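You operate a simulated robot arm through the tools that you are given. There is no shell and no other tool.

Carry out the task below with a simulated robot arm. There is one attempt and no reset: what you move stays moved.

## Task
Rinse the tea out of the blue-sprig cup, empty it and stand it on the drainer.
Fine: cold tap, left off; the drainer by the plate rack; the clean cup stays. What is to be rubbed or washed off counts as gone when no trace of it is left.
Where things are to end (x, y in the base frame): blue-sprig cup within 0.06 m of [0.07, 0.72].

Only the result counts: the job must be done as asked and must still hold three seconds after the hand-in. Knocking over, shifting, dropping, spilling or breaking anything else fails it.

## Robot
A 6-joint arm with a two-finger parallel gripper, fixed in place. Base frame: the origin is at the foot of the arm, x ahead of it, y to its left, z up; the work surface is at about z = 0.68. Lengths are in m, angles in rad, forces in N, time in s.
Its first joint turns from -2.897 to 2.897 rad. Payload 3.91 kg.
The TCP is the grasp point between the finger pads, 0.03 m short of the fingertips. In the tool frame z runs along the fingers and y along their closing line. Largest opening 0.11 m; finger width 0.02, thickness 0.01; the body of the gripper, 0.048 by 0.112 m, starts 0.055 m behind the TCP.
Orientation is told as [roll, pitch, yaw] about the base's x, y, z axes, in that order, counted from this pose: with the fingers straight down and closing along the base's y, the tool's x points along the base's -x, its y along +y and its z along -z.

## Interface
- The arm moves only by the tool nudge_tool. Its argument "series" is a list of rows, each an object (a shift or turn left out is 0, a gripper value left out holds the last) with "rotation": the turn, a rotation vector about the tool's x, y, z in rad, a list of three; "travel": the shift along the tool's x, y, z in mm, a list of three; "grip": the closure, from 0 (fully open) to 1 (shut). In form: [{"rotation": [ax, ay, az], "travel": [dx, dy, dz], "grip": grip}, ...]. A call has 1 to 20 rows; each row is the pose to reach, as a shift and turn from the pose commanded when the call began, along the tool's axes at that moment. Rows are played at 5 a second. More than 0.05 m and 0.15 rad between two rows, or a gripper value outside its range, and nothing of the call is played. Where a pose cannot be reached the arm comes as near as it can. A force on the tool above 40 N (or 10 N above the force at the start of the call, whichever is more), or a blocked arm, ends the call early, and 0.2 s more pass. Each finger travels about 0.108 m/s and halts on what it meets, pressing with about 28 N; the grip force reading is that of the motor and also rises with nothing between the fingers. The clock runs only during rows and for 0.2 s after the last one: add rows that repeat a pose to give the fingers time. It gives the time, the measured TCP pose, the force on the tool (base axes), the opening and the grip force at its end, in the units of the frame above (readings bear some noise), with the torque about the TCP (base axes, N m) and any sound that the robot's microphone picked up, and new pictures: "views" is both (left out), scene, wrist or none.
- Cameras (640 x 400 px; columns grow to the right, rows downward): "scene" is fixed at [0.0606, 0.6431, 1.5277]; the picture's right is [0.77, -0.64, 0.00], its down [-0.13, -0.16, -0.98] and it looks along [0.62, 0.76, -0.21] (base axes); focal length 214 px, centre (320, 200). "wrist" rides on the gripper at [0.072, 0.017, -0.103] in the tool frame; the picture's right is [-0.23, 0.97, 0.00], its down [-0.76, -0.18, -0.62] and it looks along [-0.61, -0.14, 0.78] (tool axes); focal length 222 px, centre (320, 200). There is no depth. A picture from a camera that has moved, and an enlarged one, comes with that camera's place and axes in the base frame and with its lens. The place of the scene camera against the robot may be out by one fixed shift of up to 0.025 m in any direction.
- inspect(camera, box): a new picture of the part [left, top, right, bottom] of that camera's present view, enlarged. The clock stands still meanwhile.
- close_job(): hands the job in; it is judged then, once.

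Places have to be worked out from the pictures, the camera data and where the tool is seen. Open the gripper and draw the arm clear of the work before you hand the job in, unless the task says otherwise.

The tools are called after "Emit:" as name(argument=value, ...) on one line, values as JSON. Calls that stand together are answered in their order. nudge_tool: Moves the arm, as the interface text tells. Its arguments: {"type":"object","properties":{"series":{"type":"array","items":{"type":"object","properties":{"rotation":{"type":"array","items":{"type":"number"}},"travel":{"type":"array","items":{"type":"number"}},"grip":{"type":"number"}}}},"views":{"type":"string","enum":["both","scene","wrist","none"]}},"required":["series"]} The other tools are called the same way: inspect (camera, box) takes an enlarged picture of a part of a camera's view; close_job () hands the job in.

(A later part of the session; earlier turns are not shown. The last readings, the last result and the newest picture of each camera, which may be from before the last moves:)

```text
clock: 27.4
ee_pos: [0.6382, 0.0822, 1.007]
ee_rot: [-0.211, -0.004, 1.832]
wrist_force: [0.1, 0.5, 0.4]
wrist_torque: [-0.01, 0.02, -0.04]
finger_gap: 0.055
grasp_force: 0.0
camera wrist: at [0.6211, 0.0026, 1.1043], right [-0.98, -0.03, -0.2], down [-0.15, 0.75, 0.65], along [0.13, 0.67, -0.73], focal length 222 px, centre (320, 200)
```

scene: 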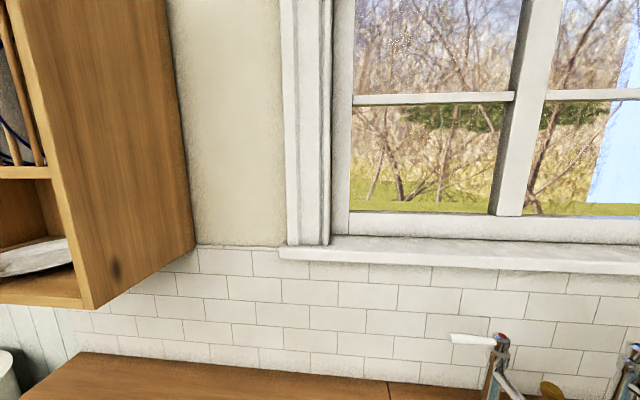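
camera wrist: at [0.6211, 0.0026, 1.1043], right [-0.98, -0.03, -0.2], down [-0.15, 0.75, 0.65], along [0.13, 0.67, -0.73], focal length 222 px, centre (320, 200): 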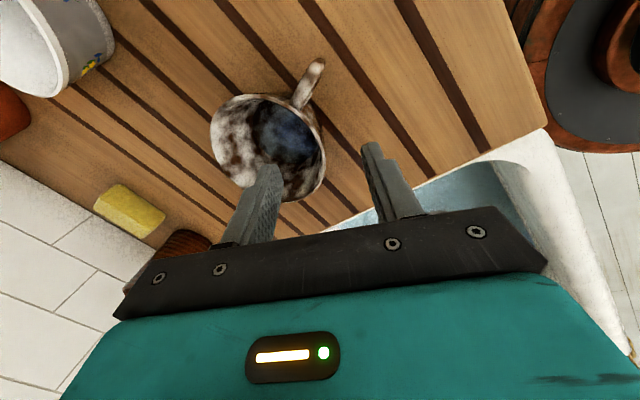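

Emit:
inspect(camera="wrist", box=[190, 40, 430, 240])

```text
2.00 times, centred on (310, 140) of wrist
camera zoom: at [0.6211, 0.0026, 1.1043], right [-0.98, -0.03, -0.2], down [-0.15, 0.75, 0.65], along [0.13, 0.67, -0.73], focal length 444 px, centre (340, 320)
```

zoom: 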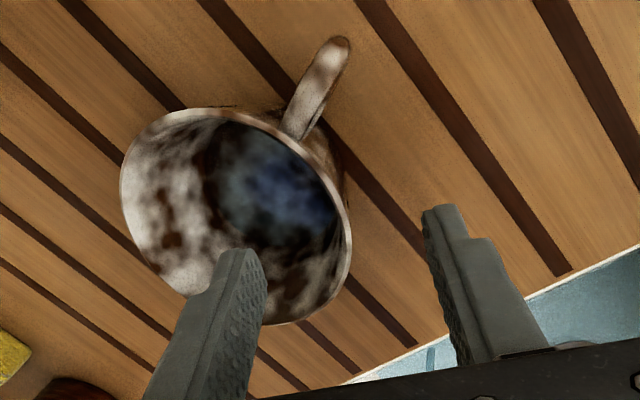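

Fresh rim fix (0.6935, 0.098, ~0.956) agrees with the plan: the wall passes right along the tool axis. I'll lower 40 mm so the fingertips just enter, and check.

Emit:
nudge_tool(series=[{"travel": [-1, -1.6, 10]}, {"travel": [-1, -1.6, 20]}, {"travel": [-1, -1.6, 30]}, {"travel": [-1, -1.6, 40]}], views="wrist")

Emit:
inspect(camera="wrist", box=[190, 60, 430, 240])

```text
clock: 28.4
ee_pos: [0.6494, 0.0879, 0.9682]
ee_rot: [-0.209, 0.0, 1.833]
wrist_force: [-0.2, 0.0, 0.9]
wrist_torque: [-0.04, -0.02, 0.0]
finger_gap: 0.0554
grasp_force: 0.1
camera wrist: at [0.6305, 0.0065, 1.0653], right [-0.98, -0.03, -0.2], down [-0.15, 0.75, 0.65], along [0.13, 0.67, -0.73], focal length 222 px, centre (320, 200)
```

wrist: 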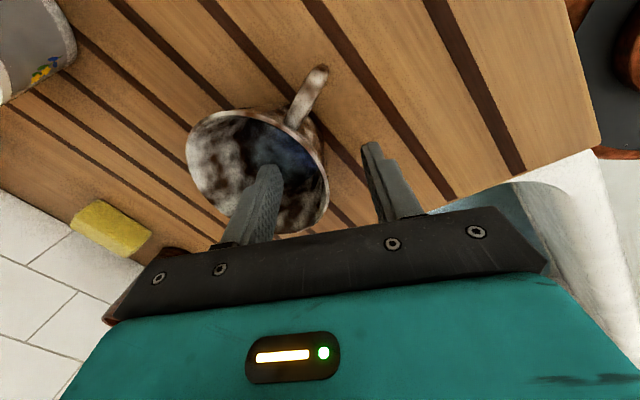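

```text
2.22 times, centred on (310, 150) of wrist
camera zoom: at [0.6305, 0.0065, 1.0653], right [-0.98, -0.03, -0.2], down [-0.15, 0.75, 0.65], along [0.13, 0.67, -0.73], focal length 494 px, centre (342, 311)
```

zoom: 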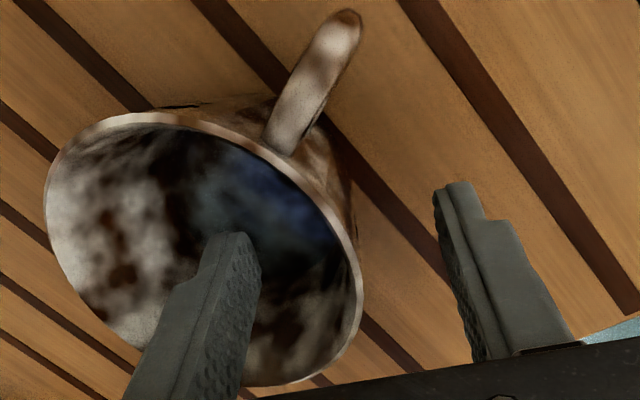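

One finger is over the inside and the other outside, with the wall between them about 2 mm towards the outer one. I'll lower the last 20 mm with that correction and look again before closing.

Emit:
nudge_tool(series=[{"travel": [1.5, 2.4, 7]}, {"travel": [1.5, 2.4, 14]}, {"travel": [1.5, 2.4, 21]}], views="wrist")

Emit:
inspect(camera="wrist", box=[190, 60, 430, 240])

```text
clock: 29.2
ee_pos: [0.6495, 0.0859, 0.9477]
ee_rot: [-0.211, -0.001, 1.833]
wrist_force: [0.1, 0.1, 0.2]
wrist_torque: [0.03, 0.02, 0.0]
finger_gap: 0.0551
grasp_force: 0.0
camera wrist: at [0.6327, 0.006, 1.0448], right [-0.98, -0.03, -0.2], down [-0.15, 0.75, 0.65], along [0.13, 0.67, -0.73], focal length 222 px, centre (320, 200)
```

wrist: 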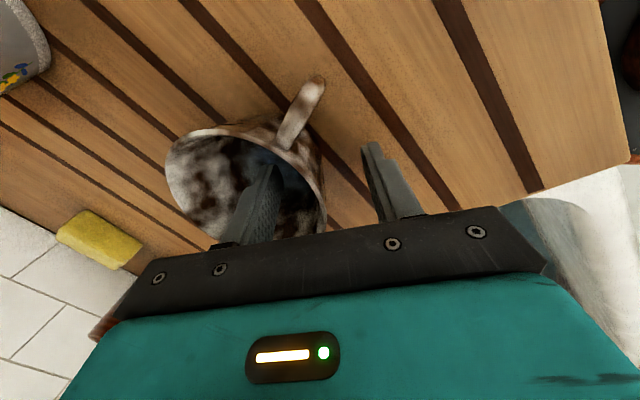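

```text
2.22 times, centred on (310, 150) of wrist
camera zoom: at [0.6327, 0.006, 1.0448], right [-0.98, -0.03, -0.2], down [-0.15, 0.75, 0.65], along [0.13, 0.67, -0.73], focal length 494 px, centre (342, 311)
```

zoom: 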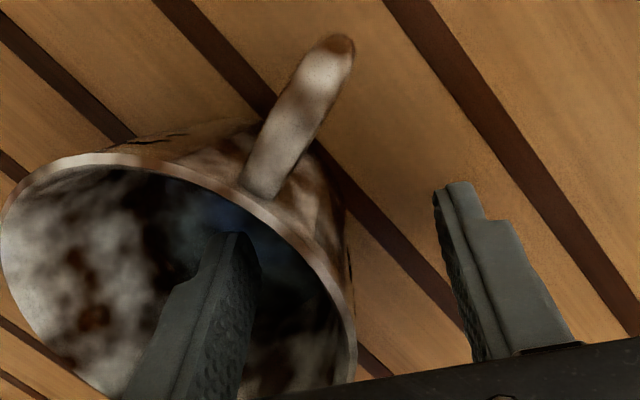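

The wall is centred between the pads to within about 1–2 mm, with no contact. Closing the gripper on the wall now.

Emit:
nudge_tool(series=[{"grip": 0.75}, {"grip": 0.9}, {"grip": 1.0}, {"grip": 1.0}, {"grip": 1.0}], views="wrist")

Emit:
inspect(camera="wrist", box=[190, 60, 430, 240])

```text
clock: 30.4
ee_pos: [0.6511, 0.0861, 0.9479]
ee_rot: [-0.21, -0.003, 1.833]
wrist_force: [3.7, 1.6, 10.0]
wrist_torque: [0.27, -0.95, 0.02]
finger_gap: 0.0038
grasp_force: 27.7
camera wrist: at [0.6326, 0.0061, 1.0454], right [-0.98, -0.03, -0.2], down [-0.15, 0.75, 0.65], along [0.14, 0.67, -0.73], focal length 222 px, centre (320, 200)
```

wrist: 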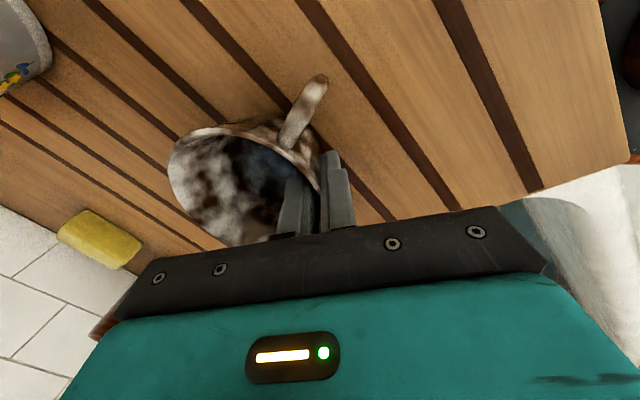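

```text
2.22 times, centred on (310, 150) of wrist
camera zoom: at [0.6326, 0.0061, 1.0454], right [-0.98, -0.03, -0.2], down [-0.15, 0.75, 0.65], along [0.14, 0.67, -0.73], focal length 494 px, centre (342, 311)
```

zoom: 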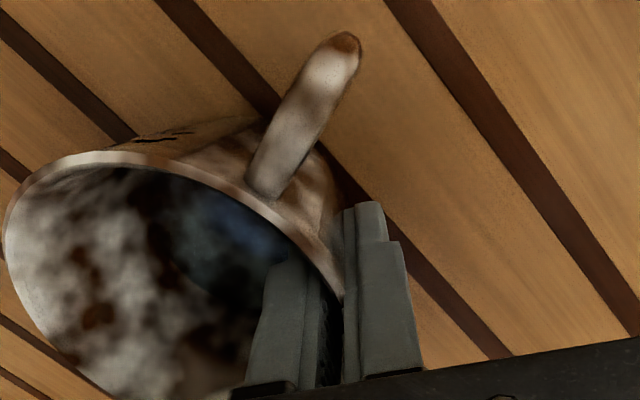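

The wall (3.8 mm) is gripped at 27.7 N. The torque shows the far side of the cup being pressed onto the drainer, so the wall leans a bit more than my tool. I'll add a little lean to relax that before lifting so the cup stays level.

Emit:
nudge_tool(series=[{"rotation": [0.012, 0, 0]}, {"rotation": [0.024, 0, 0]}, {"rotation": [0.024, 0, 0]}], views="none")

```text
clock: 31.2
ee_pos: [0.6495, 0.0851, 0.9476]
ee_rot: [-0.233, -0.001, 1.834]
wrist_force: [-5.3, -1.1, 8.9]
wrist_torque: [-0.09, 0.14, 0.01]
finger_gap: 0.0036
grasp_force: 27.6
```

The torque is nearly gone. I'll lift straight up slowly by 20 mm and check the load and the cup's attitude.

Emit:
nudge_tool(series=[{"travel": [0, -0.7, -2.9]}, {"travel": [0, -1.4, -5.8]}, {"travel": [0, -2.3, -9.7]}, {"travel": [0, -3.5, -14.6]}, {"travel": [0, -4.6, -19.5]}, {"travel": [0, -4.6, -19.5]}], views="wrist")

Emit:
inspect(camera="wrist", box=[130, 40, 400, 240])

```text
clock: 32.6
ee_pos: [0.6496, 0.0855, 0.9679]
ee_rot: [-0.234, -0.001, 1.831]
wrist_force: [-0.1, -0.6, -1.8]
wrist_torque: [-0.01, 0.07, 0.02]
finger_gap: 0.0037
grasp_force: 28.4
camera wrist: at [0.6303, 0.0055, 1.0637], right [-0.97, -0.02, -0.23], down [-0.17, 0.74, 0.65], along [0.15, 0.67, -0.73], focal length 222 px, centre (320, 200)
```

wrist: 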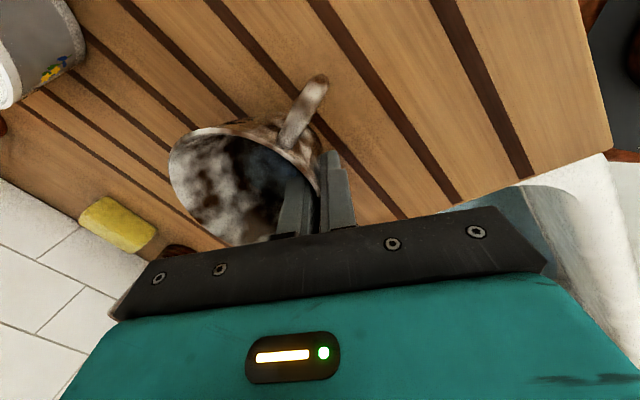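

```text
2.00 times, centred on (265, 140) of wrist
camera zoom: at [0.6303, 0.0055, 1.0637], right [-0.97, -0.02, -0.23], down [-0.17, 0.74, 0.65], along [0.15, 0.67, -0.73], focal length 444 px, centre (430, 320)
```

zoom: 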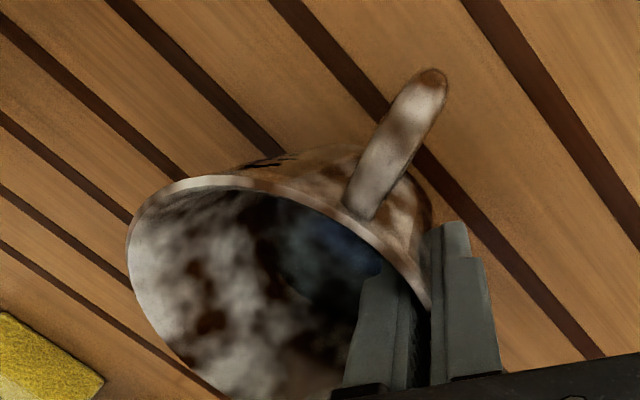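

The cup hangs level in the grip with about 1.8 N load, and the clean cup is untouched. I'll raise it and carry it level to a spot over the middle of the basin, clear of the spouts, to tip out the tea.

Emit:
nudge_tool(series=[{"travel": [0, -4.6, -19.5]}, {"travel": [0, -9.3, -38.9]}, {"travel": [0, -13.9, -58.4]}, {"travel": [0, -18.5, -77.8]}, {"travel": [-13, -15.1, -81.1], "rotation": [0, 0.0073, 0.0306]}, {"travel": [-38.9, -8.4, -87.8], "rotation": [0, 0.0219, 0.0918]}, {"travel": [-73.4, 0.6, -96.7], "rotation": [0, 0.0413, 0.1733]}, {"travel": [-108, 9.6, -105.6], "rotation": [0, 0.0608, 0.2549]}, {"travel": [-142.5, 18.6, -114.5], "rotation": [0, 0.0802, 0.3364]}, {"travel": [-181.4, 28.7, -124.5], "rotation": [0, 0.1021, 0.4282]}, {"travel": [-215.9, 37.7, -133.4], "rotation": [0, 0.1216, 0.5098]}, {"travel": [-250.4, 46.6, -142.3], "rotation": [0, 0.141, 0.5913]}, {"travel": [-289.3, 56.7, -152.3], "rotation": [0, 0.1629, 0.6831]}, {"travel": [-323.9, 65.7, -161.2], "rotation": [0, 0.1823, 0.7646]}, {"travel": [-358.4, 74.7, -170.1], "rotation": [0, 0.2018, 0.8462]}, {"travel": [-392.9, 83.7, -179], "rotation": [0, 0.2212, 0.9277]}, {"travel": [-418.8, 90.4, -185.7], "rotation": [0, 0.2358, 0.9889]}, {"travel": [-431.8, 93.8, -189], "rotation": [0, 0.2431, 1.0195]}], views="wrist")

```text
clock: 36.4
ee_pos: [0.4082, 0.4684, 1.1318]
ee_rot: [-0.232, -0.002, 0.783]
wrist_force: [0.5, 0.0, -2.3]
wrist_torque: [0.04, 0.07, -0.04]
finger_gap: 0.0038
grasp_force: 27.9
camera wrist: at [0.3287, 0.4457, 1.2271], right [-0.51, 0.83, -0.22], down [0.56, 0.52, 0.65], along [0.66, 0.2, -0.73], focal length 222 px, centre (320, 200)
```

wrist: 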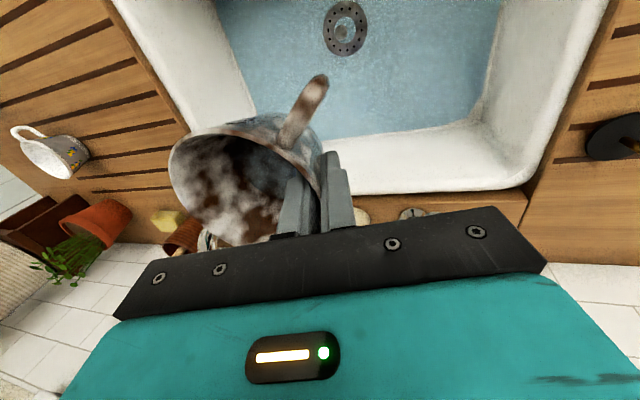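

The cup is over the basin and level. I'll look closely at the cup and at the water in the basin.

Emit:
inspect(camera="wrist", box=[150, 50, 360, 250])

Emit:
inspect(camera="wrist", box=[110, 0, 620, 220])

```text
2.00 times, centred on (255, 150) of wrist
camera zoom: at [0.3287, 0.4457, 1.2271], right [-0.51, 0.83, -0.22], down [0.56, 0.52, 0.65], along [0.66, 0.2, -0.73], focal length 444 px, centre (450, 300)
```

zoom: 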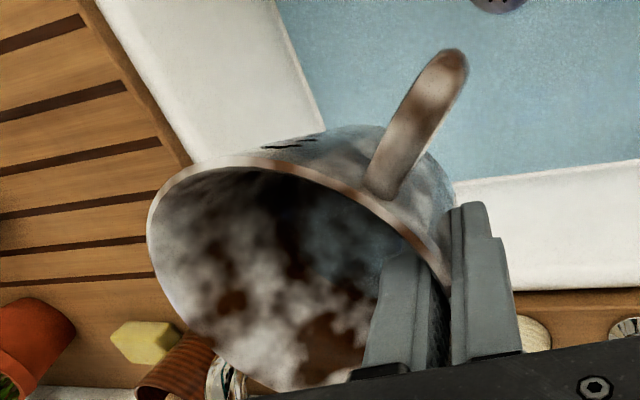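

```text
1.25 times, centred on (365, 110) of wrist
camera zoom: at [0.3287, 0.4457, 1.2271], right [-0.51, 0.83, -0.22], down [0.56, 0.52, 0.65], along [0.66, 0.2, -0.73], focal length 279 px, centre (264, 313)
```

zoom: 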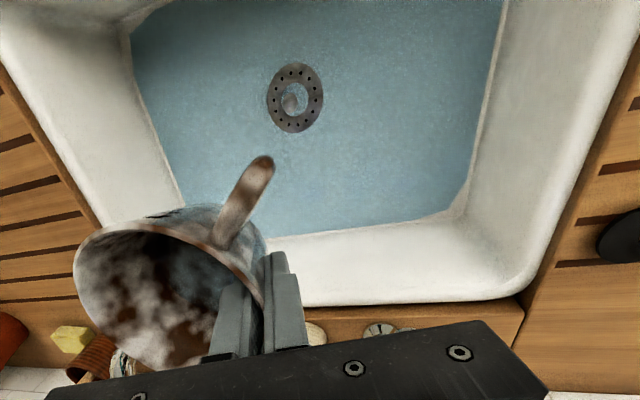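

Only a thin film lies on the basin floor, so the waste is keeping up. I'll tip the cup towards the robot over the basin in steps, turning about the pinch line.

Emit:
nudge_tool(series=[{"rotation": [0, -0.136, 0.032]}, {"rotation": [0, -0.272, 0.064]}, {"rotation": [0, -0.409, 0.097]}, {"rotation": [0, -0.545, 0.129]}, {"rotation": [0, -0.681, 0.161]}, {"rotation": [0, -0.817, 0.193]}, {"rotation": [0, -0.953, 0.225]}], views="wrist")

```text
clock: 38.0
ee_pos: [0.4082, 0.4683, 1.1315]
ee_rot: [-0.232, -0.982, 0.785]
wrist_force: [-0.3, 0.7, -2.2]
wrist_torque: [0.04, 0.08, 0.02]
finger_gap: 0.0035
grasp_force: 27.9
camera wrist: at [0.2953, 0.4117, 1.1234], right [-0.45, 0.89, 0.06], down [-0.06, -0.1, 0.99], along [0.89, 0.44, 0.1], focal length 222 px, centre (320, 200)
```

wrist: 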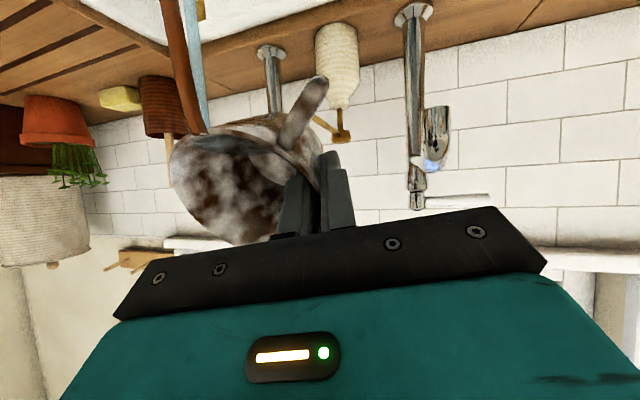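

Brown tea is pouring from the lip down into the basin beside the cold stream. I'll keep tipping to about 106°.

Emit:
nudge_tool(series=[{"rotation": [0, -0.136, 0.032]}, {"rotation": [0, -0.272, 0.064]}, {"rotation": [0, -0.409, 0.097]}, {"rotation": [0, -0.545, 0.129]}, {"rotation": [0, -0.681, 0.161]}, {"rotation": [0, -0.85, 0.2]}, {"rotation": [0, -0.85, 0.2]}, {"rotation": [0, -0.85, 0.2]}], views="wrist")

```text
refused: row 6 steps farther than a row can; nothing moved
```

Emit:
nudge_tool(series=[{"rotation": [0, -0.136, 0.032]}, {"rotation": [0, -0.272, 0.064]}, {"rotation": [0, -0.409, 0.097]}, {"rotation": [0, -0.545, 0.129]}, {"rotation": [0, -0.681, 0.161]}, {"rotation": [0, -0.765, 0.181]}, {"rotation": [0, -0.85, 0.2]}, {"rotation": [0, -0.85, 0.2]}, {"rotation": [0, -0.85, 0.2]}], views="wrist")

```text
clock: 40.0
ee_pos: [0.4083, 0.4688, 1.1297]
ee_rot: [2.914, -1.29, -2.361]
wrist_force: [0.0, 0.5, -2.5]
wrist_torque: [0.0, 0.07, 0.02]
finger_gap: 0.0036
grasp_force: 28.4
camera wrist: at [0.3288, 0.4455, 1.0336], right [-0.56, 0.78, 0.28], down [-0.57, -0.61, 0.55], along [0.6, 0.15, 0.79], focal length 222 px, centre (320, 200)
```

wrist: 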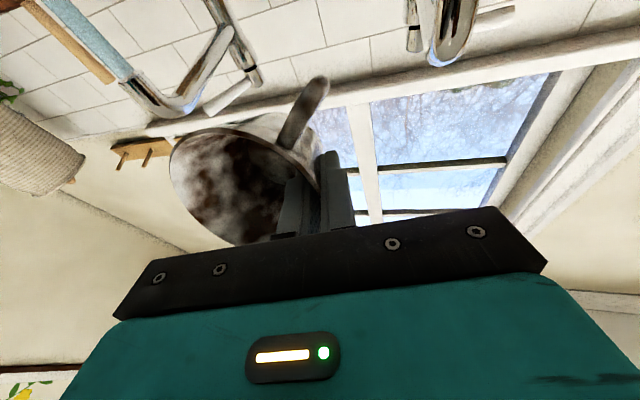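

The cup has tipped past horizontal and looks drained of loose tea; the stains remain. I'll bring it back upright at the same spot.

Emit:
nudge_tool(series=[{"rotation": [0, 0.1288, -0.0304]}, {"rotation": [0, 0.2576, -0.0609]}, {"rotation": [0, 0.3864, -0.0913]}, {"rotation": [0, 0.5151, -0.1217]}, {"rotation": [0, 0.6439, -0.1521]}, {"rotation": [0, 0.7727, -0.1826]}, {"rotation": [0, 0.9015, -0.213]}, {"rotation": [0, 1.0303, -0.2434]}, {"rotation": [0, 1.1591, -0.2739]}, {"rotation": [0, 1.2879, -0.3043]}, {"rotation": [0, 1.4166, -0.3347]}, {"rotation": [0, 1.5454, -0.3651]}, {"rotation": [0, 1.6742, -0.3956]}, {"rotation": [0, 1.803, -0.426]}], views="wrist")

Emit:
inspect(camera="wrist", box=[150, 50, 360, 250])

```text
clock: 43.0
ee_pos: [0.4084, 0.4672, 1.1316]
ee_rot: [-0.231, 0.0, 0.785]
wrist_force: [0.2, -0.6, -1.9]
wrist_torque: [0.13, 0.01, 0.01]
finger_gap: 0.0035
grasp_force: 28.2
camera wrist: at [0.3286, 0.445, 1.2275], right [-0.51, 0.83, -0.22], down [0.56, 0.52, 0.65], along [0.65, 0.2, -0.73], focal length 222 px, centre (320, 200)
```

wrist: 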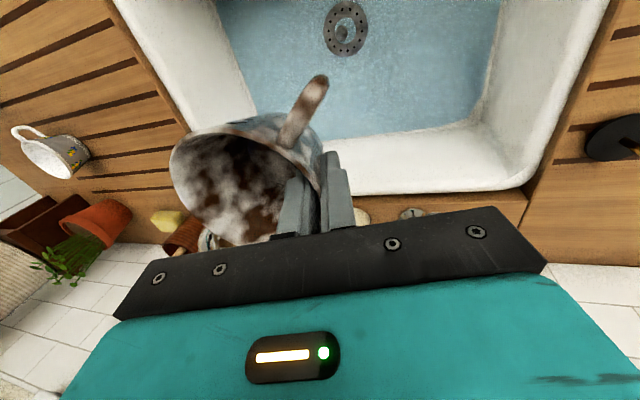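

```text
2.00 times, centred on (255, 150) of wrist
camera zoom: at [0.3286, 0.445, 1.2275], right [-0.51, 0.83, -0.22], down [0.56, 0.52, 0.65], along [0.65, 0.2, -0.73], focal length 444 px, centre (450, 300)
```

zoom: 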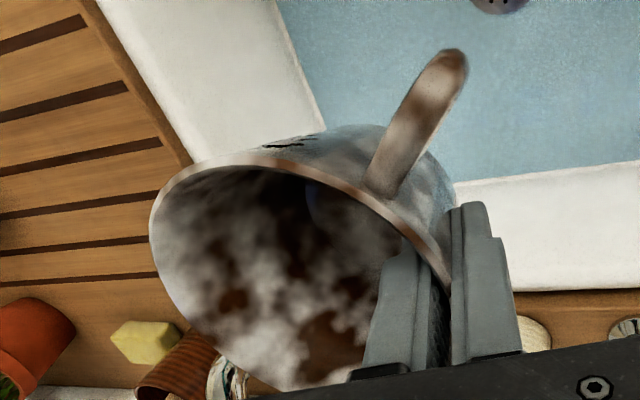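

The cup is upright and empty but still stained. I'll swing it round in front of the cold stream, with the gripper on the user side of the cup, before moving in under the spout.

Emit:
nudge_tool(series=[{"travel": [9.8, -11.3, 8.7], "rotation": [0, -0.0301, -0.1274]}, {"travel": [19.6, -22.6, 17.3], "rotation": [0, -0.0602, -0.2548]}, {"travel": [29.3, -33.9, 26], "rotation": [0, -0.0903, -0.3822]}, {"travel": [39.1, -45.1, 34.6], "rotation": [0, -0.1204, -0.5096]}, {"travel": [48.9, -56.4, 43.3], "rotation": [0, -0.1505, -0.637]}, {"travel": [58.7, -67.7, 52], "rotation": [0, -0.1806, -0.7645]}, {"travel": [68.4, -79, 60.6], "rotation": [0, -0.2107, -0.8919]}, {"travel": [78.2, -90.3, 69.3], "rotation": [0, -0.2408, -1.0193]}, {"travel": [88, -101.6, 77.9], "rotation": [0, -0.2709, -1.1467]}, {"travel": [97.8, -112.8, 86.6], "rotation": [0, -0.301, -1.2741]}, {"travel": [107.5, -124.1, 95.2], "rotation": [0, -0.3311, -1.4015]}, {"travel": [117.3, -135.4, 103.9], "rotation": [0, -0.3612, -1.5289]}], views="wrist")

```text
clock: 45.6
ee_pos: [0.4363, 0.275, 1.0618]
ee_rot: [-0.234, 0.002, 2.36]
wrist_force: [-0.1, 0.2, -1.8]
wrist_torque: [-0.05, 0.01, -0.03]
finger_gap: 0.0037
grasp_force: 28.0
camera wrist: at [0.4584, 0.1949, 1.1567], right [-0.83, -0.51, -0.23], down [-0.52, 0.56, 0.65], along [-0.2, 0.65, -0.73], focal length 222 px, centre (320, 200)
```

wrist: 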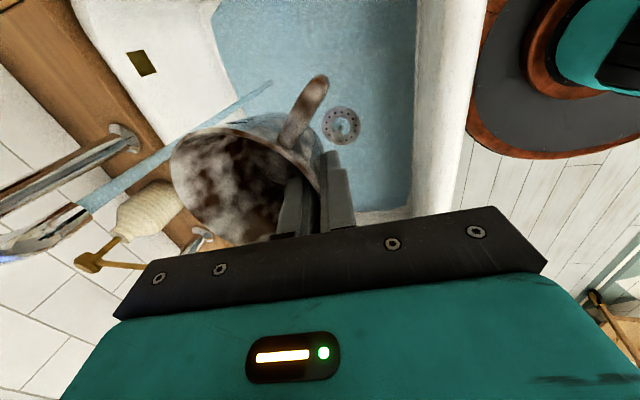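

The stream is clear in this view and falls at about (0.578, 0.418). I'll lower the cup in front of it, well below the spout, then slide towards it and stop short to check clearances.

Emit:
nudge_tool(series=[{"travel": [0, 9.3, 38.9]}, {"travel": [0, 18.5, 77.8]}, {"travel": [0, 27.8, 116.7]}, {"travel": [0, 0.2, 123.3]}, {"travel": [0, -27.4, 129.8]}, {"travel": [0, -54.9, 136.4]}], views="both")

```text
clock: 47.0
ee_pos: [0.4937, 0.3336, 0.9414]
ee_rot: [-0.234, 0.001, 2.355]
wrist_force: [-0.5, 0.2, -1.2]
wrist_torque: [-0.04, 0.07, 0.0]
finger_gap: 0.0037
grasp_force: 27.8
camera wrist: at [0.5176, 0.2552, 1.038], right [-0.83, -0.51, -0.23], down [-0.52, 0.56, 0.65], along [-0.2, 0.65, -0.73], focal length 222 px, centre (320, 200)
```

scene: 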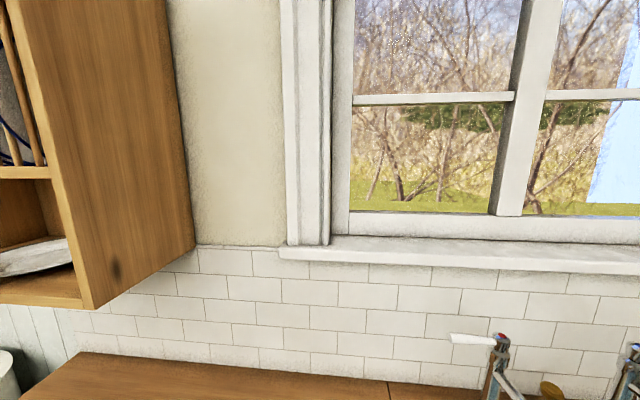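
wrist: 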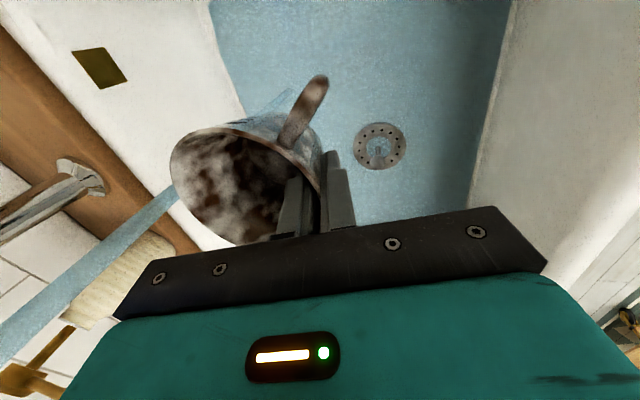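

The stream passes just behind the far wall of the cup, as planned. I'll slide the last 55 mm so it falls inside the rim.

Emit:
nudge_tool(series=[{"travel": [0, -14, 3.3]}, {"travel": [0, -28, 6.7]}, {"travel": [0, -42, 10]}, {"travel": [0, -54.8, 13.1]}, {"travel": [0, -54.8, 13.1]}], views="wrist")

Emit:
inspect(camera="wrist", box=[120, 40, 380, 250])

```text
clock: 48.2
ee_pos: [0.5357, 0.3752, 0.9399]
ee_rot: [-0.23, 0.001, 2.354]
wrist_force: [1.1, 0.0, -3.4]
wrist_torque: [-0.08, 0.08, 0.0]
finger_gap: 0.0036
grasp_force: 28.2
camera wrist: at [0.5581, 0.2949, 1.037], right [-0.83, -0.51, -0.23], down [-0.52, 0.56, 0.65], along [-0.2, 0.65, -0.73], focal length 222 px, centre (320, 200)
```

wrist: 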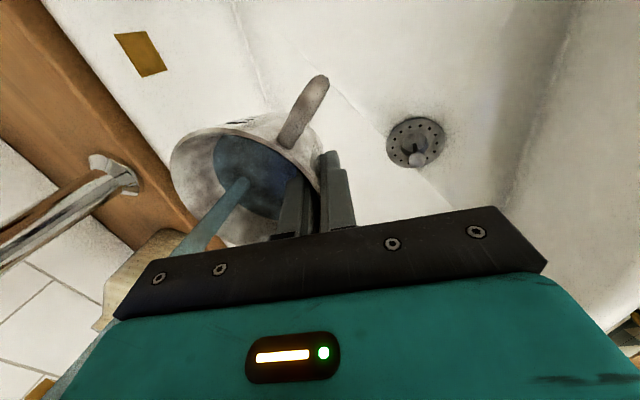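

```text
1.90 times, centred on (250, 145) of wrist
camera zoom: at [0.5581, 0.2949, 1.037], right [-0.83, -0.51, -0.23], down [-0.52, 0.56, 0.65], along [-0.2, 0.65, -0.73], focal length 423 px, centre (453, 305)
```

zoom: 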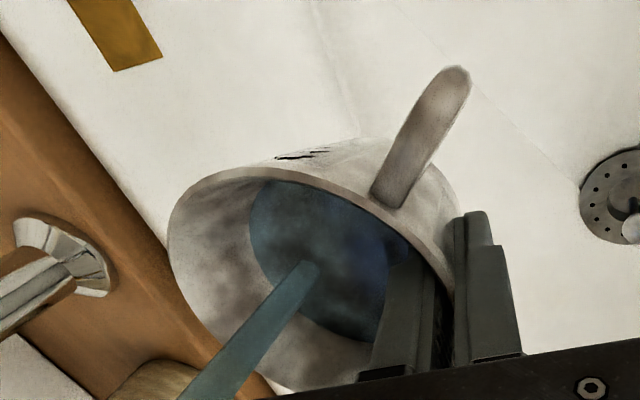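

The stream is going straight into the cup and the stains are already fading inside and out. I'll hold it here for a few seconds.

Emit:
nudge_tool(series=[{"grip": 1}, {"grip": 1}, {"grip": 1}, {"grip": 1}, {"grip": 1}, {"grip": 1}, {"grip": 1}, {"grip": 1}, {"grip": 1}, {"grip": 1}], views="wrist")

Emit:
inspect(camera="wrist", box=[120, 40, 380, 250])

```text
clock: 50.4
ee_pos: [0.5347, 0.3747, 0.9409]
ee_rot: [-0.231, 0.001, 2.355]
wrist_force: [0.4, 0.0, -4.1]
wrist_torque: [-0.14, 0.14, 0.01]
finger_gap: 0.0036
grasp_force: 27.8
camera wrist: at [0.5581, 0.2949, 1.037], right [-0.83, -0.51, -0.22], down [-0.52, 0.56, 0.65], along [-0.2, 0.65, -0.73], focal length 222 px, centre (320, 200)
```

wrist: 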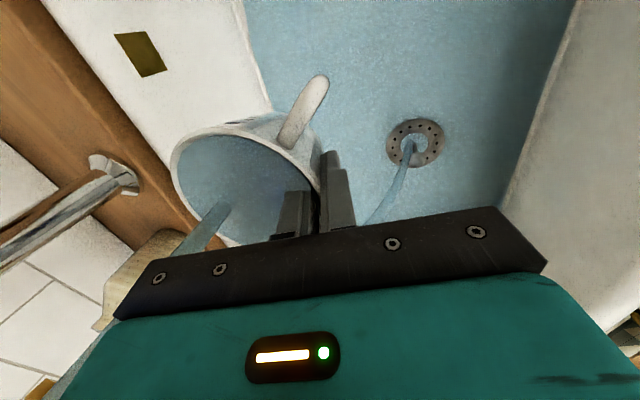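

```text
1.90 times, centred on (250, 145) of wrist
camera zoom: at [0.5581, 0.2949, 1.037], right [-0.83, -0.51, -0.22], down [-0.52, 0.56, 0.65], along [-0.2, 0.65, -0.73], focal length 423 px, centre (453, 305)
```

zoom: 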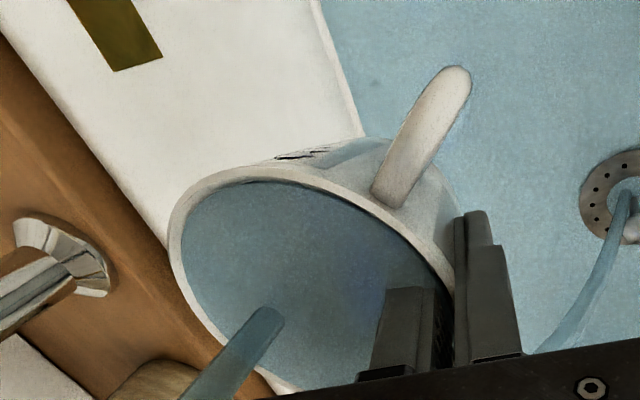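

The cup is full and overflowing towards the waste; the outside is nearly clean, with a slight tint on the handle. I'll hold three more seconds.

Emit:
nudge_tool(series=[{"grip": 1}, {"grip": 1}, {"grip": 1}, {"grip": 1}, {"grip": 1}, {"grip": 1}, {"grip": 1}, {"grip": 1}, {"grip": 1}, {"grip": 1}, {"grip": 1}, {"grip": 1}, {"grip": 1}, {"grip": 1}, {"grip": 1}], views="wrist")

Emit:
inspect(camera="wrist", box=[120, 40, 380, 250])

```text
clock: 53.6
ee_pos: [0.5344, 0.3748, 0.9406]
ee_rot: [-0.23, 0.001, 2.354]
wrist_force: [-0.4, -0.1, -4.7]
wrist_torque: [-0.11, 0.13, 0.0]
finger_gap: 0.0039
grasp_force: 27.9
camera wrist: at [0.558, 0.2949, 1.037], right [-0.83, -0.51, -0.23], down [-0.52, 0.56, 0.65], along [-0.2, 0.65, -0.73], focal length 222 px, centre (320, 200)
```

wrist: 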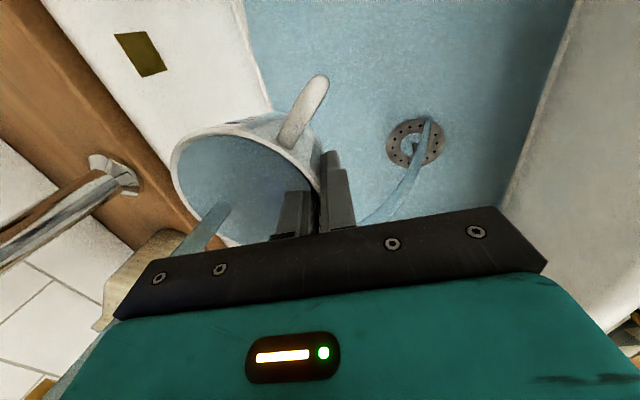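

```text
1.90 times, centred on (250, 145) of wrist
camera zoom: at [0.558, 0.2949, 1.037], right [-0.83, -0.51, -0.23], down [-0.52, 0.56, 0.65], along [-0.2, 0.65, -0.73], focal length 423 px, centre (453, 305)
```

zoom: 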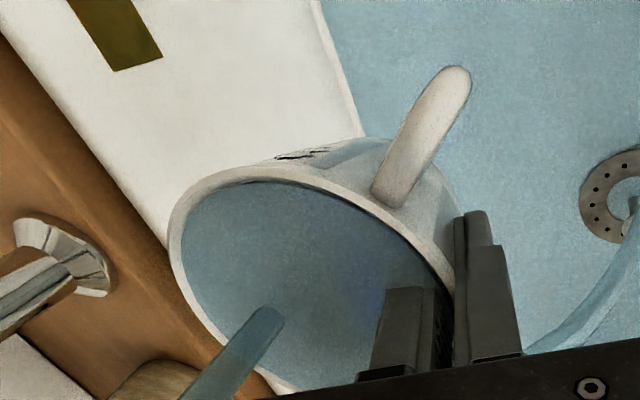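

The rinse looks complete from here. I'll back the cup out from under the spout, lift it over the basin and bring it to the tipping spot again.

Emit:
nudge_tool(series=[{"travel": [0, 27.4, -6.5]}, {"travel": [0, 54.9, -13.1]}, {"travel": [0, 82.3, -19.6]}, {"travel": [0, 109.8, -26.2]}, {"travel": [0, 137.2, -32.7]}, {"travel": [0, 127.9, -71.6]}, {"travel": [0, 118.7, -110.5]}, {"travel": [0, 109.4, -149.4]}, {"travel": [-13, 98.5, -152.8], "rotation": [0, 0.0301, 0.1274]}, {"travel": [-25.9, 87.7, -156.3], "rotation": [0, 0.0602, 0.2548]}, {"travel": [-38.9, 76.8, -159.7], "rotation": [0, 0.0903, 0.3822]}, {"travel": [-51.9, 66, -163.1], "rotation": [0, 0.1204, 0.5096]}, {"travel": [-64.8, 55.1, -166.5], "rotation": [0, 0.1505, 0.637]}, {"travel": [-77.8, 44.2, -170], "rotation": [0, 0.1806, 0.7645]}, {"travel": [-90.8, 33.4, -173.4], "rotation": [0, 0.2107, 0.8919]}, {"travel": [-103.7, 22.5, -176.8], "rotation": [0, 0.2408, 1.0193]}, {"travel": [-116.7, 11.7, -180.2], "rotation": [0, 0.2709, 1.1467]}, {"travel": [-129.7, 0.8, -183.7], "rotation": [0, 0.301, 1.2741]}, {"travel": [-142.6, -10, -187.1], "rotation": [0, 0.3311, 1.4015]}, {"travel": [-155.6, -20.9, -190.5], "rotation": [0, 0.3612, 1.5289]}], views="wrist")

```text
clock: 57.8
ee_pos: [0.4073, 0.468, 1.1299]
ee_rot: [-0.233, -0.002, 0.782]
wrist_force: [0.0, -1.3, -3.1]
wrist_torque: [0.16, 0.08, 0.0]
finger_gap: 0.0036
grasp_force: 27.9
camera wrist: at [0.328, 0.4461, 1.2271], right [-0.51, 0.83, -0.22], down [0.56, 0.52, 0.65], along [0.66, 0.2, -0.73], focal length 222 px, centre (320, 200)
```

wrist: 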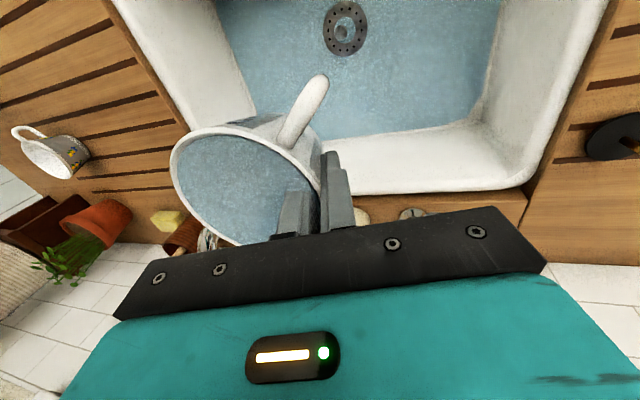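

The cup is full of clear water and over the basin. I'll tip it out towards the robot side as before, past horizontal, and hold it there to drain.

Emit:
nudge_tool(series=[{"rotation": [0, -0.1288, 0.0304]}, {"rotation": [0, -0.2576, 0.0609]}, {"rotation": [0, -0.3864, 0.0913]}, {"rotation": [0, -0.5151, 0.1217]}, {"rotation": [0, -0.6439, 0.1521]}, {"rotation": [0, -0.7727, 0.1826]}, {"rotation": [0, -0.9015, 0.213]}, {"rotation": [0, -1.0303, 0.2434]}, {"rotation": [0, -1.1591, 0.2739]}, {"rotation": [0, -1.2879, 0.3043]}, {"rotation": [0, -1.4166, 0.3347]}, {"rotation": [0, -1.5454, 0.3651]}, {"rotation": [0, -1.6742, 0.3956]}, {"rotation": [0, -1.803, 0.426]}, {"rotation": [0, -1.92, 0.4536]}, {"rotation": [0, -1.92, 0.4536]}, {"rotation": [0, -1.92, 0.4536]}, {"rotation": [0, -1.92, 0.4536]}, {"rotation": [0, -1.92, 0.4536]}], views="wrist")

Emit:
inspect(camera="wrist", box=[140, 50, 360, 250])

```text
clock: 61.8
ee_pos: [0.4086, 0.4678, 1.1293]
ee_rot: [2.911, -1.17, -2.359]
wrist_force: [0.5, -0.4, -0.9]
wrist_torque: [0.01, 0.08, -0.02]
finger_gap: 0.0035
grasp_force: 28.4
camera wrist: at [0.3377, 0.454, 1.0256], right [-0.59, 0.75, 0.3], down [-0.61, -0.65, 0.45], along [0.53, 0.08, 0.84], focal length 222 px, centre (320, 200)
```

wrist: 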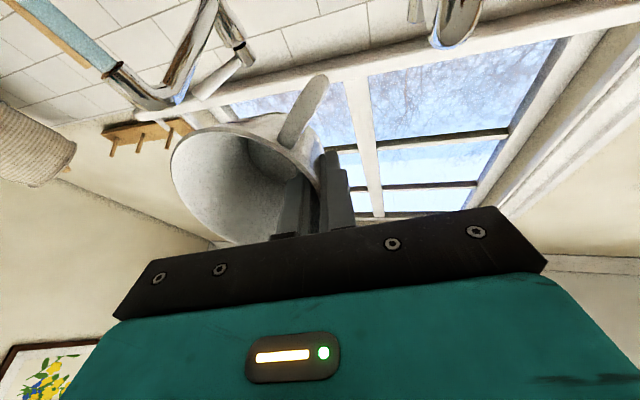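

```text
2.00 times, centred on (250, 150) of wrist
camera zoom: at [0.3377, 0.454, 1.0256], right [-0.59, 0.75, 0.3], down [-0.61, -0.65, 0.45], along [0.53, 0.08, 0.84], focal length 444 px, centre (460, 300)
```

zoom: 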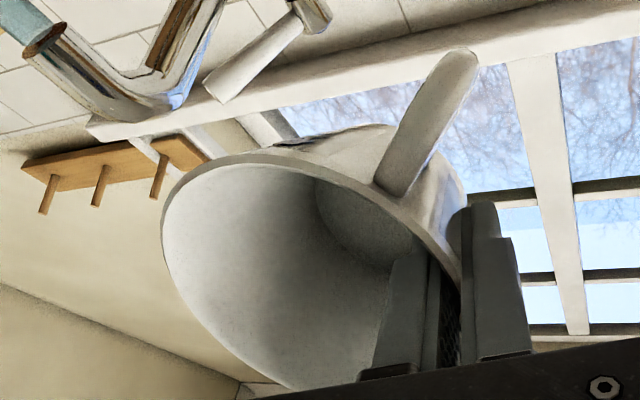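

The cup has emptied and the inside now looks white. I'll bring it upright and examine it in better light for any remaining trace.

Emit:
nudge_tool(series=[{"rotation": [0, 0.1288, -0.0304]}, {"rotation": [0, 0.2576, -0.0609]}, {"rotation": [0, 0.3864, -0.0913]}, {"rotation": [0, 0.5151, -0.1217]}, {"rotation": [0, 0.6439, -0.1521]}, {"rotation": [0, 0.7727, -0.1826]}, {"rotation": [0, 0.9015, -0.213]}, {"rotation": [0, 1.0303, -0.2434]}, {"rotation": [0, 1.1591, -0.2739]}, {"rotation": [0, 1.2879, -0.3043]}, {"rotation": [0, 1.4166, -0.3347]}, {"rotation": [0, 1.5454, -0.3651]}, {"rotation": [0, 1.6742, -0.3956]}, {"rotation": [0, 1.803, -0.426]}, {"rotation": [0, 1.92, -0.4536]}], views="wrist")

Emit:
inspect(camera="wrist", box=[150, 60, 350, 250])

Emit:
inspect(camera="wrist", box=[200, 60, 330, 160])

```text
clock: 65.0
ee_pos: [0.4089, 0.468, 1.1312]
ee_rot: [-0.233, 0.0, 0.783]
wrist_force: [-0.5, -1.1, -0.9]
wrist_torque: [0.1, 0.02, -0.02]
finger_gap: 0.0035
grasp_force: 27.9
camera wrist: at [0.3291, 0.4454, 1.2271], right [-0.51, 0.83, -0.22], down [0.56, 0.52, 0.65], along [0.65, 0.2, -0.73], focal length 222 px, centre (320, 200)
```

wrist: 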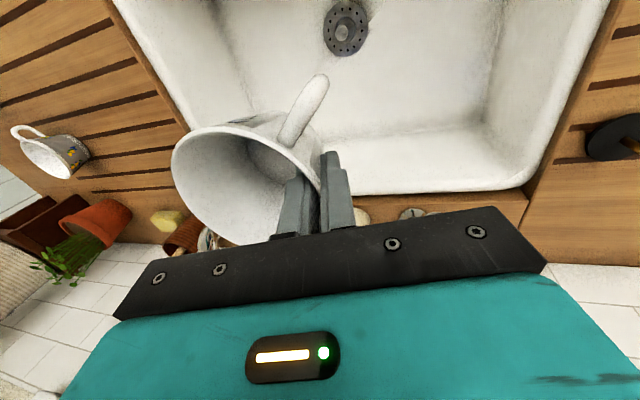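

```text
2.11 times, centred on (250, 155) of wrist
camera zoom: at [0.3291, 0.4454, 1.2271], right [-0.51, 0.83, -0.22], down [0.56, 0.52, 0.65], along [0.65, 0.2, -0.73], focal length 468 px, centre (467, 295)
```

zoom: 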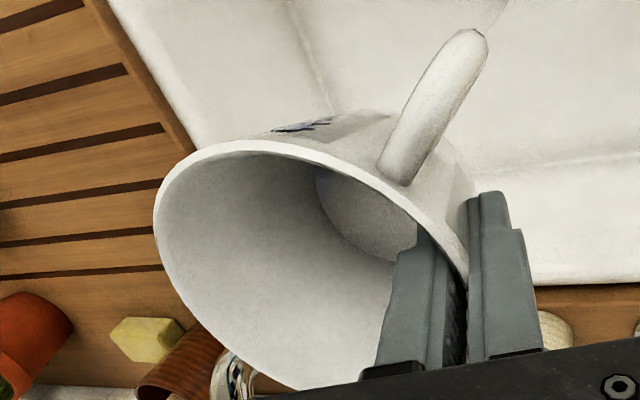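

```text
4.00 times, centred on (265, 110) of wrist
camera zoom: at [0.3291, 0.4454, 1.2271], right [-0.51, 0.83, -0.22], down [0.56, 0.52, 0.65], along [0.65, 0.2, -0.73], focal length 888 px, centre (540, 560)
```

zoom: 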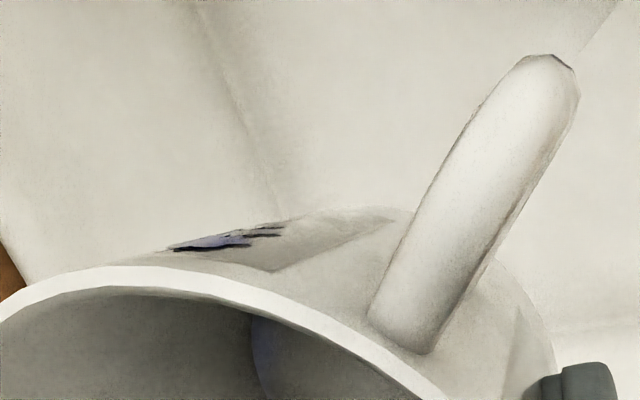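

The cup is spotless white with the blue sprig visible again, and it is empty. The basin film has also vanished, so I'll check whether the cold tap is still running.

Emit:
inspect(camera="wrist", box=[140, 190, 240, 260])

Emit:
inspect(camera="wrist", box=[180, 0, 540, 200])

Emit:
inspect(camera="scene", box=[540, 310, 640, 400])

```text
5.71 times, centred on (190, 225) of wrist
camera zoom: at [0.3291, 0.4454, 1.2271], right [-0.51, 0.83, -0.22], down [0.56, 0.52, 0.65], along [0.65, 0.2, -0.73], focal length 1269 px, centre (1063, 57)
```

zoom: 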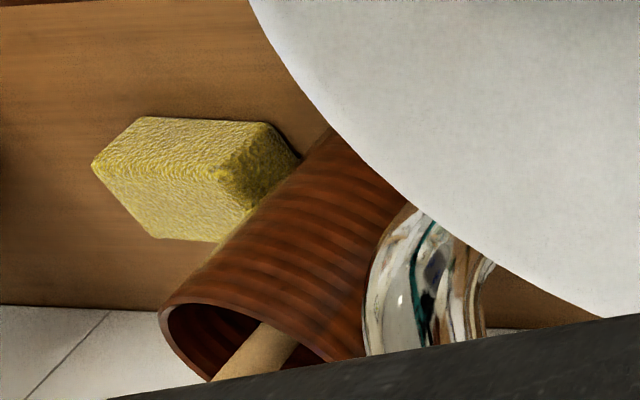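

```text
1.78 times, centred on (360, 100) of wrist
camera zoom: at [0.3291, 0.4454, 1.2271], right [-0.51, 0.83, -0.22], down [0.56, 0.52, 0.65], along [0.65, 0.2, -0.73], focal length 395 px, centre (249, 378)
```

zoom: 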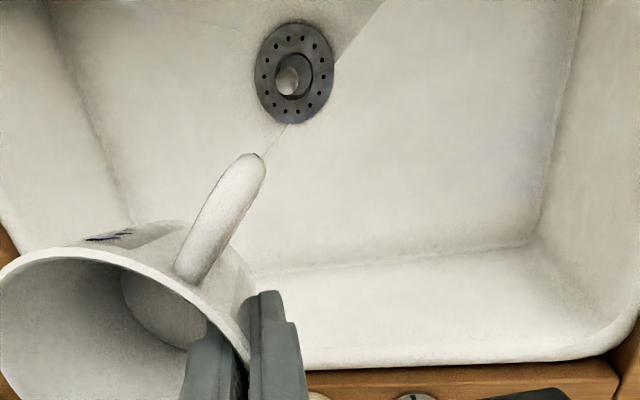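

```text
4.44 times, centred on (590, 355) of scene
camera zoom: at [0.0606, 0.6431, 1.5277], right [0.77, -0.64, 0.0], down [-0.13, -0.16, -0.98], along [0.62, 0.76, -0.21], focal length 953 px, centre (-880, -489)
```

zoom: 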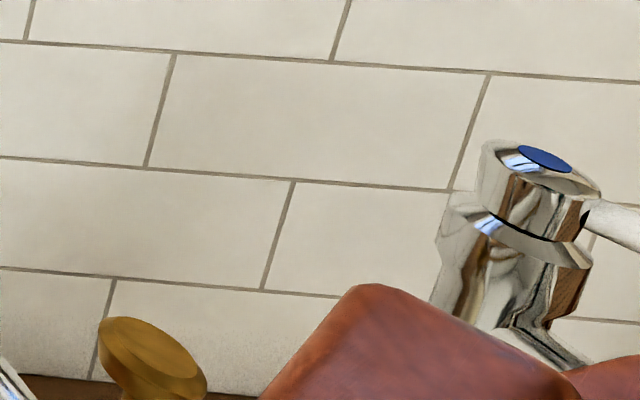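

The tap lever still looks open; I'll deal with the tap after setting the cup down. Now I'll carry the empty cup, level and high, to above the spot on the plate-rack drainer, which looked free in the earlier view.

Emit:
nudge_tool(series=[{"travel": [6.2, 32, -5.4], "rotation": [0, -0.0102, -0.0429]}, {"travel": [12.5, 63.9, -10.8], "rotation": [0, -0.0204, -0.0858]}, {"travel": [18.8, 95.9, -16.1], "rotation": [0, -0.0305, -0.1286]}, {"travel": [25, 127.9, -21.5], "rotation": [0, -0.0407, -0.1715]}, {"travel": [31.2, 159.8, -26.9], "rotation": [0, -0.0509, -0.2144]}, {"travel": [37.5, 191.8, -32.3], "rotation": [0, -0.0611, -0.2573]}, {"travel": [43.8, 223.8, -37.6], "rotation": [0, -0.0713, -0.3002]}, {"travel": [50, 255.7, -43], "rotation": [0, -0.0814, -0.343]}, {"travel": [56.2, 287.7, -48.4], "rotation": [0, -0.0916, -0.3859]}, {"travel": [62.5, 319.6, -53.8], "rotation": [0, -0.1018, -0.4288]}, {"travel": [68.8, 351.6, -59.2], "rotation": [0, -0.112, -0.4717]}, {"travel": [75, 383.6, -64.5], "rotation": [0, -0.1222, -0.5146]}, {"travel": [81.2, 415.5, -69.9], "rotation": [0, -0.1323, -0.5574]}, {"travel": [87.5, 447.5, -75.3], "rotation": [0, -0.1425, -0.6003]}], views="both")

```text
clock: 68.0
ee_pos: [0.0271, 0.7273, 1.1015]
ee_rot: [-0.234, -0.002, 1.401]
wrist_force: [1.3, 0.2, -1.0]
wrist_torque: [0.05, 0.1, 0.01]
finger_gap: 0.0038
grasp_force: 27.9
camera wrist: at [-0.024, 0.6624, 1.1973], right [-0.9, 0.38, -0.23], down [0.16, 0.74, 0.65], along [0.42, 0.55, -0.73], focal length 222 px, centre (320, 200)
```

scene: 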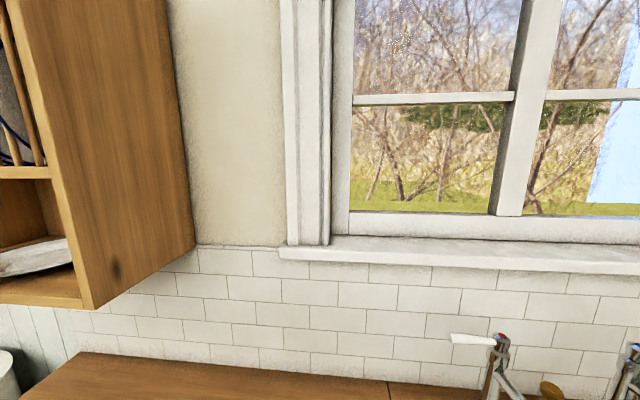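
wrist: 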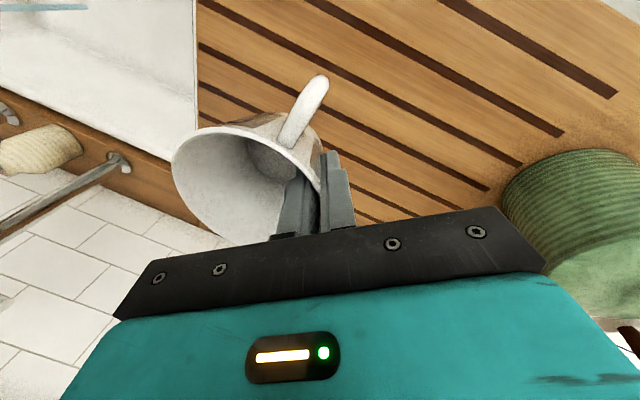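

The target area is clear: the green canister is about 0.24 m away and the cup hangs level over bare slats. I'll lower it to about 10 mm above the drainer.

Emit:
nudge_tool(series=[{"travel": [0, 9.3, 38.9]}, {"travel": [0, 18.6, 77.8]}, {"travel": [0, 25.5, 107]}, {"travel": [0, 30.1, 126.5]}, {"travel": [0, 33.2, 139.1]}], views="wrist")

```text
clock: 69.2
ee_pos: [0.0258, 0.7283, 0.957]
ee_rot: [-0.234, -0.001, 1.402]
wrist_force: [0.1, -0.4, -2.1]
wrist_torque: [0.06, 0.02, -0.03]
finger_gap: 0.0036
grasp_force: 27.5
camera wrist: at [-0.0246, 0.6633, 1.053], right [-0.9, 0.38, -0.23], down [0.16, 0.75, 0.65], along [0.42, 0.55, -0.73], focal length 222 px, centre (320, 200)
```

wrist: 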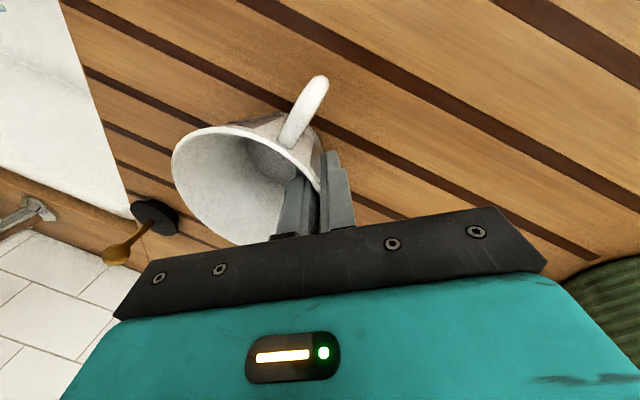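

About 10 mm to go. I'll lower in 2 mm steps and watch for the upward contact force.

Emit:
nudge_tool(series=[{"travel": [0, 0.5, 2]}, {"travel": [0, 0.9, 3.9]}, {"travel": [0, 1.4, 5.8]}, {"travel": [0, 1.9, 7.8]}, {"travel": [0, 2.1, 8.8]}], views="none")

```text
clock: 70.4
ee_pos: [0.0263, 0.7276, 0.9499]
ee_rot: [-0.234, -0.004, 1.403]
wrist_force: [1.1, 5.1, 23.5]
wrist_torque: [-0.05, -0.23, 0.18]
finger_gap: 0.0039
grasp_force: 28.2
```

The cup is down, pressing with about 23 N. I'll ease up about 1.7 mm so it just rests before opening.

Emit:
nudge_tool(series=[{"travel": [0, -0.2, -0.9]}, {"travel": [0, -0.4, -1.7]}, {"travel": [0, -0.4, -1.7]}], views="none")

```text
clock: 71.2
ee_pos: [0.0265, 0.7271, 0.9489]
ee_rot: [-0.234, 0.001, 1.402]
wrist_force: [0.5, -1.5, 10.2]
wrist_torque: [0.01, -0.14, 0.02]
finger_gap: 0.0037
grasp_force: 27.6
```

Still about 10 N up; another 0.8 mm should bring it to light contact.

Emit:
nudge_tool(series=[{"travel": [0, -0.1, -0.4]}, {"travel": [0, -0.2, -0.8]}, {"travel": [0, -0.2, -0.8]}], views="none")

```text
clock: 72.0
ee_pos: [0.0274, 0.7268, 0.9504]
ee_rot: [-0.235, 0.003, 1.401]
wrist_force: [0.8, -0.6, -1.7]
wrist_torque: [0.05, 0.05, -0.04]
finger_gap: 0.0037
grasp_force: 28.2
```

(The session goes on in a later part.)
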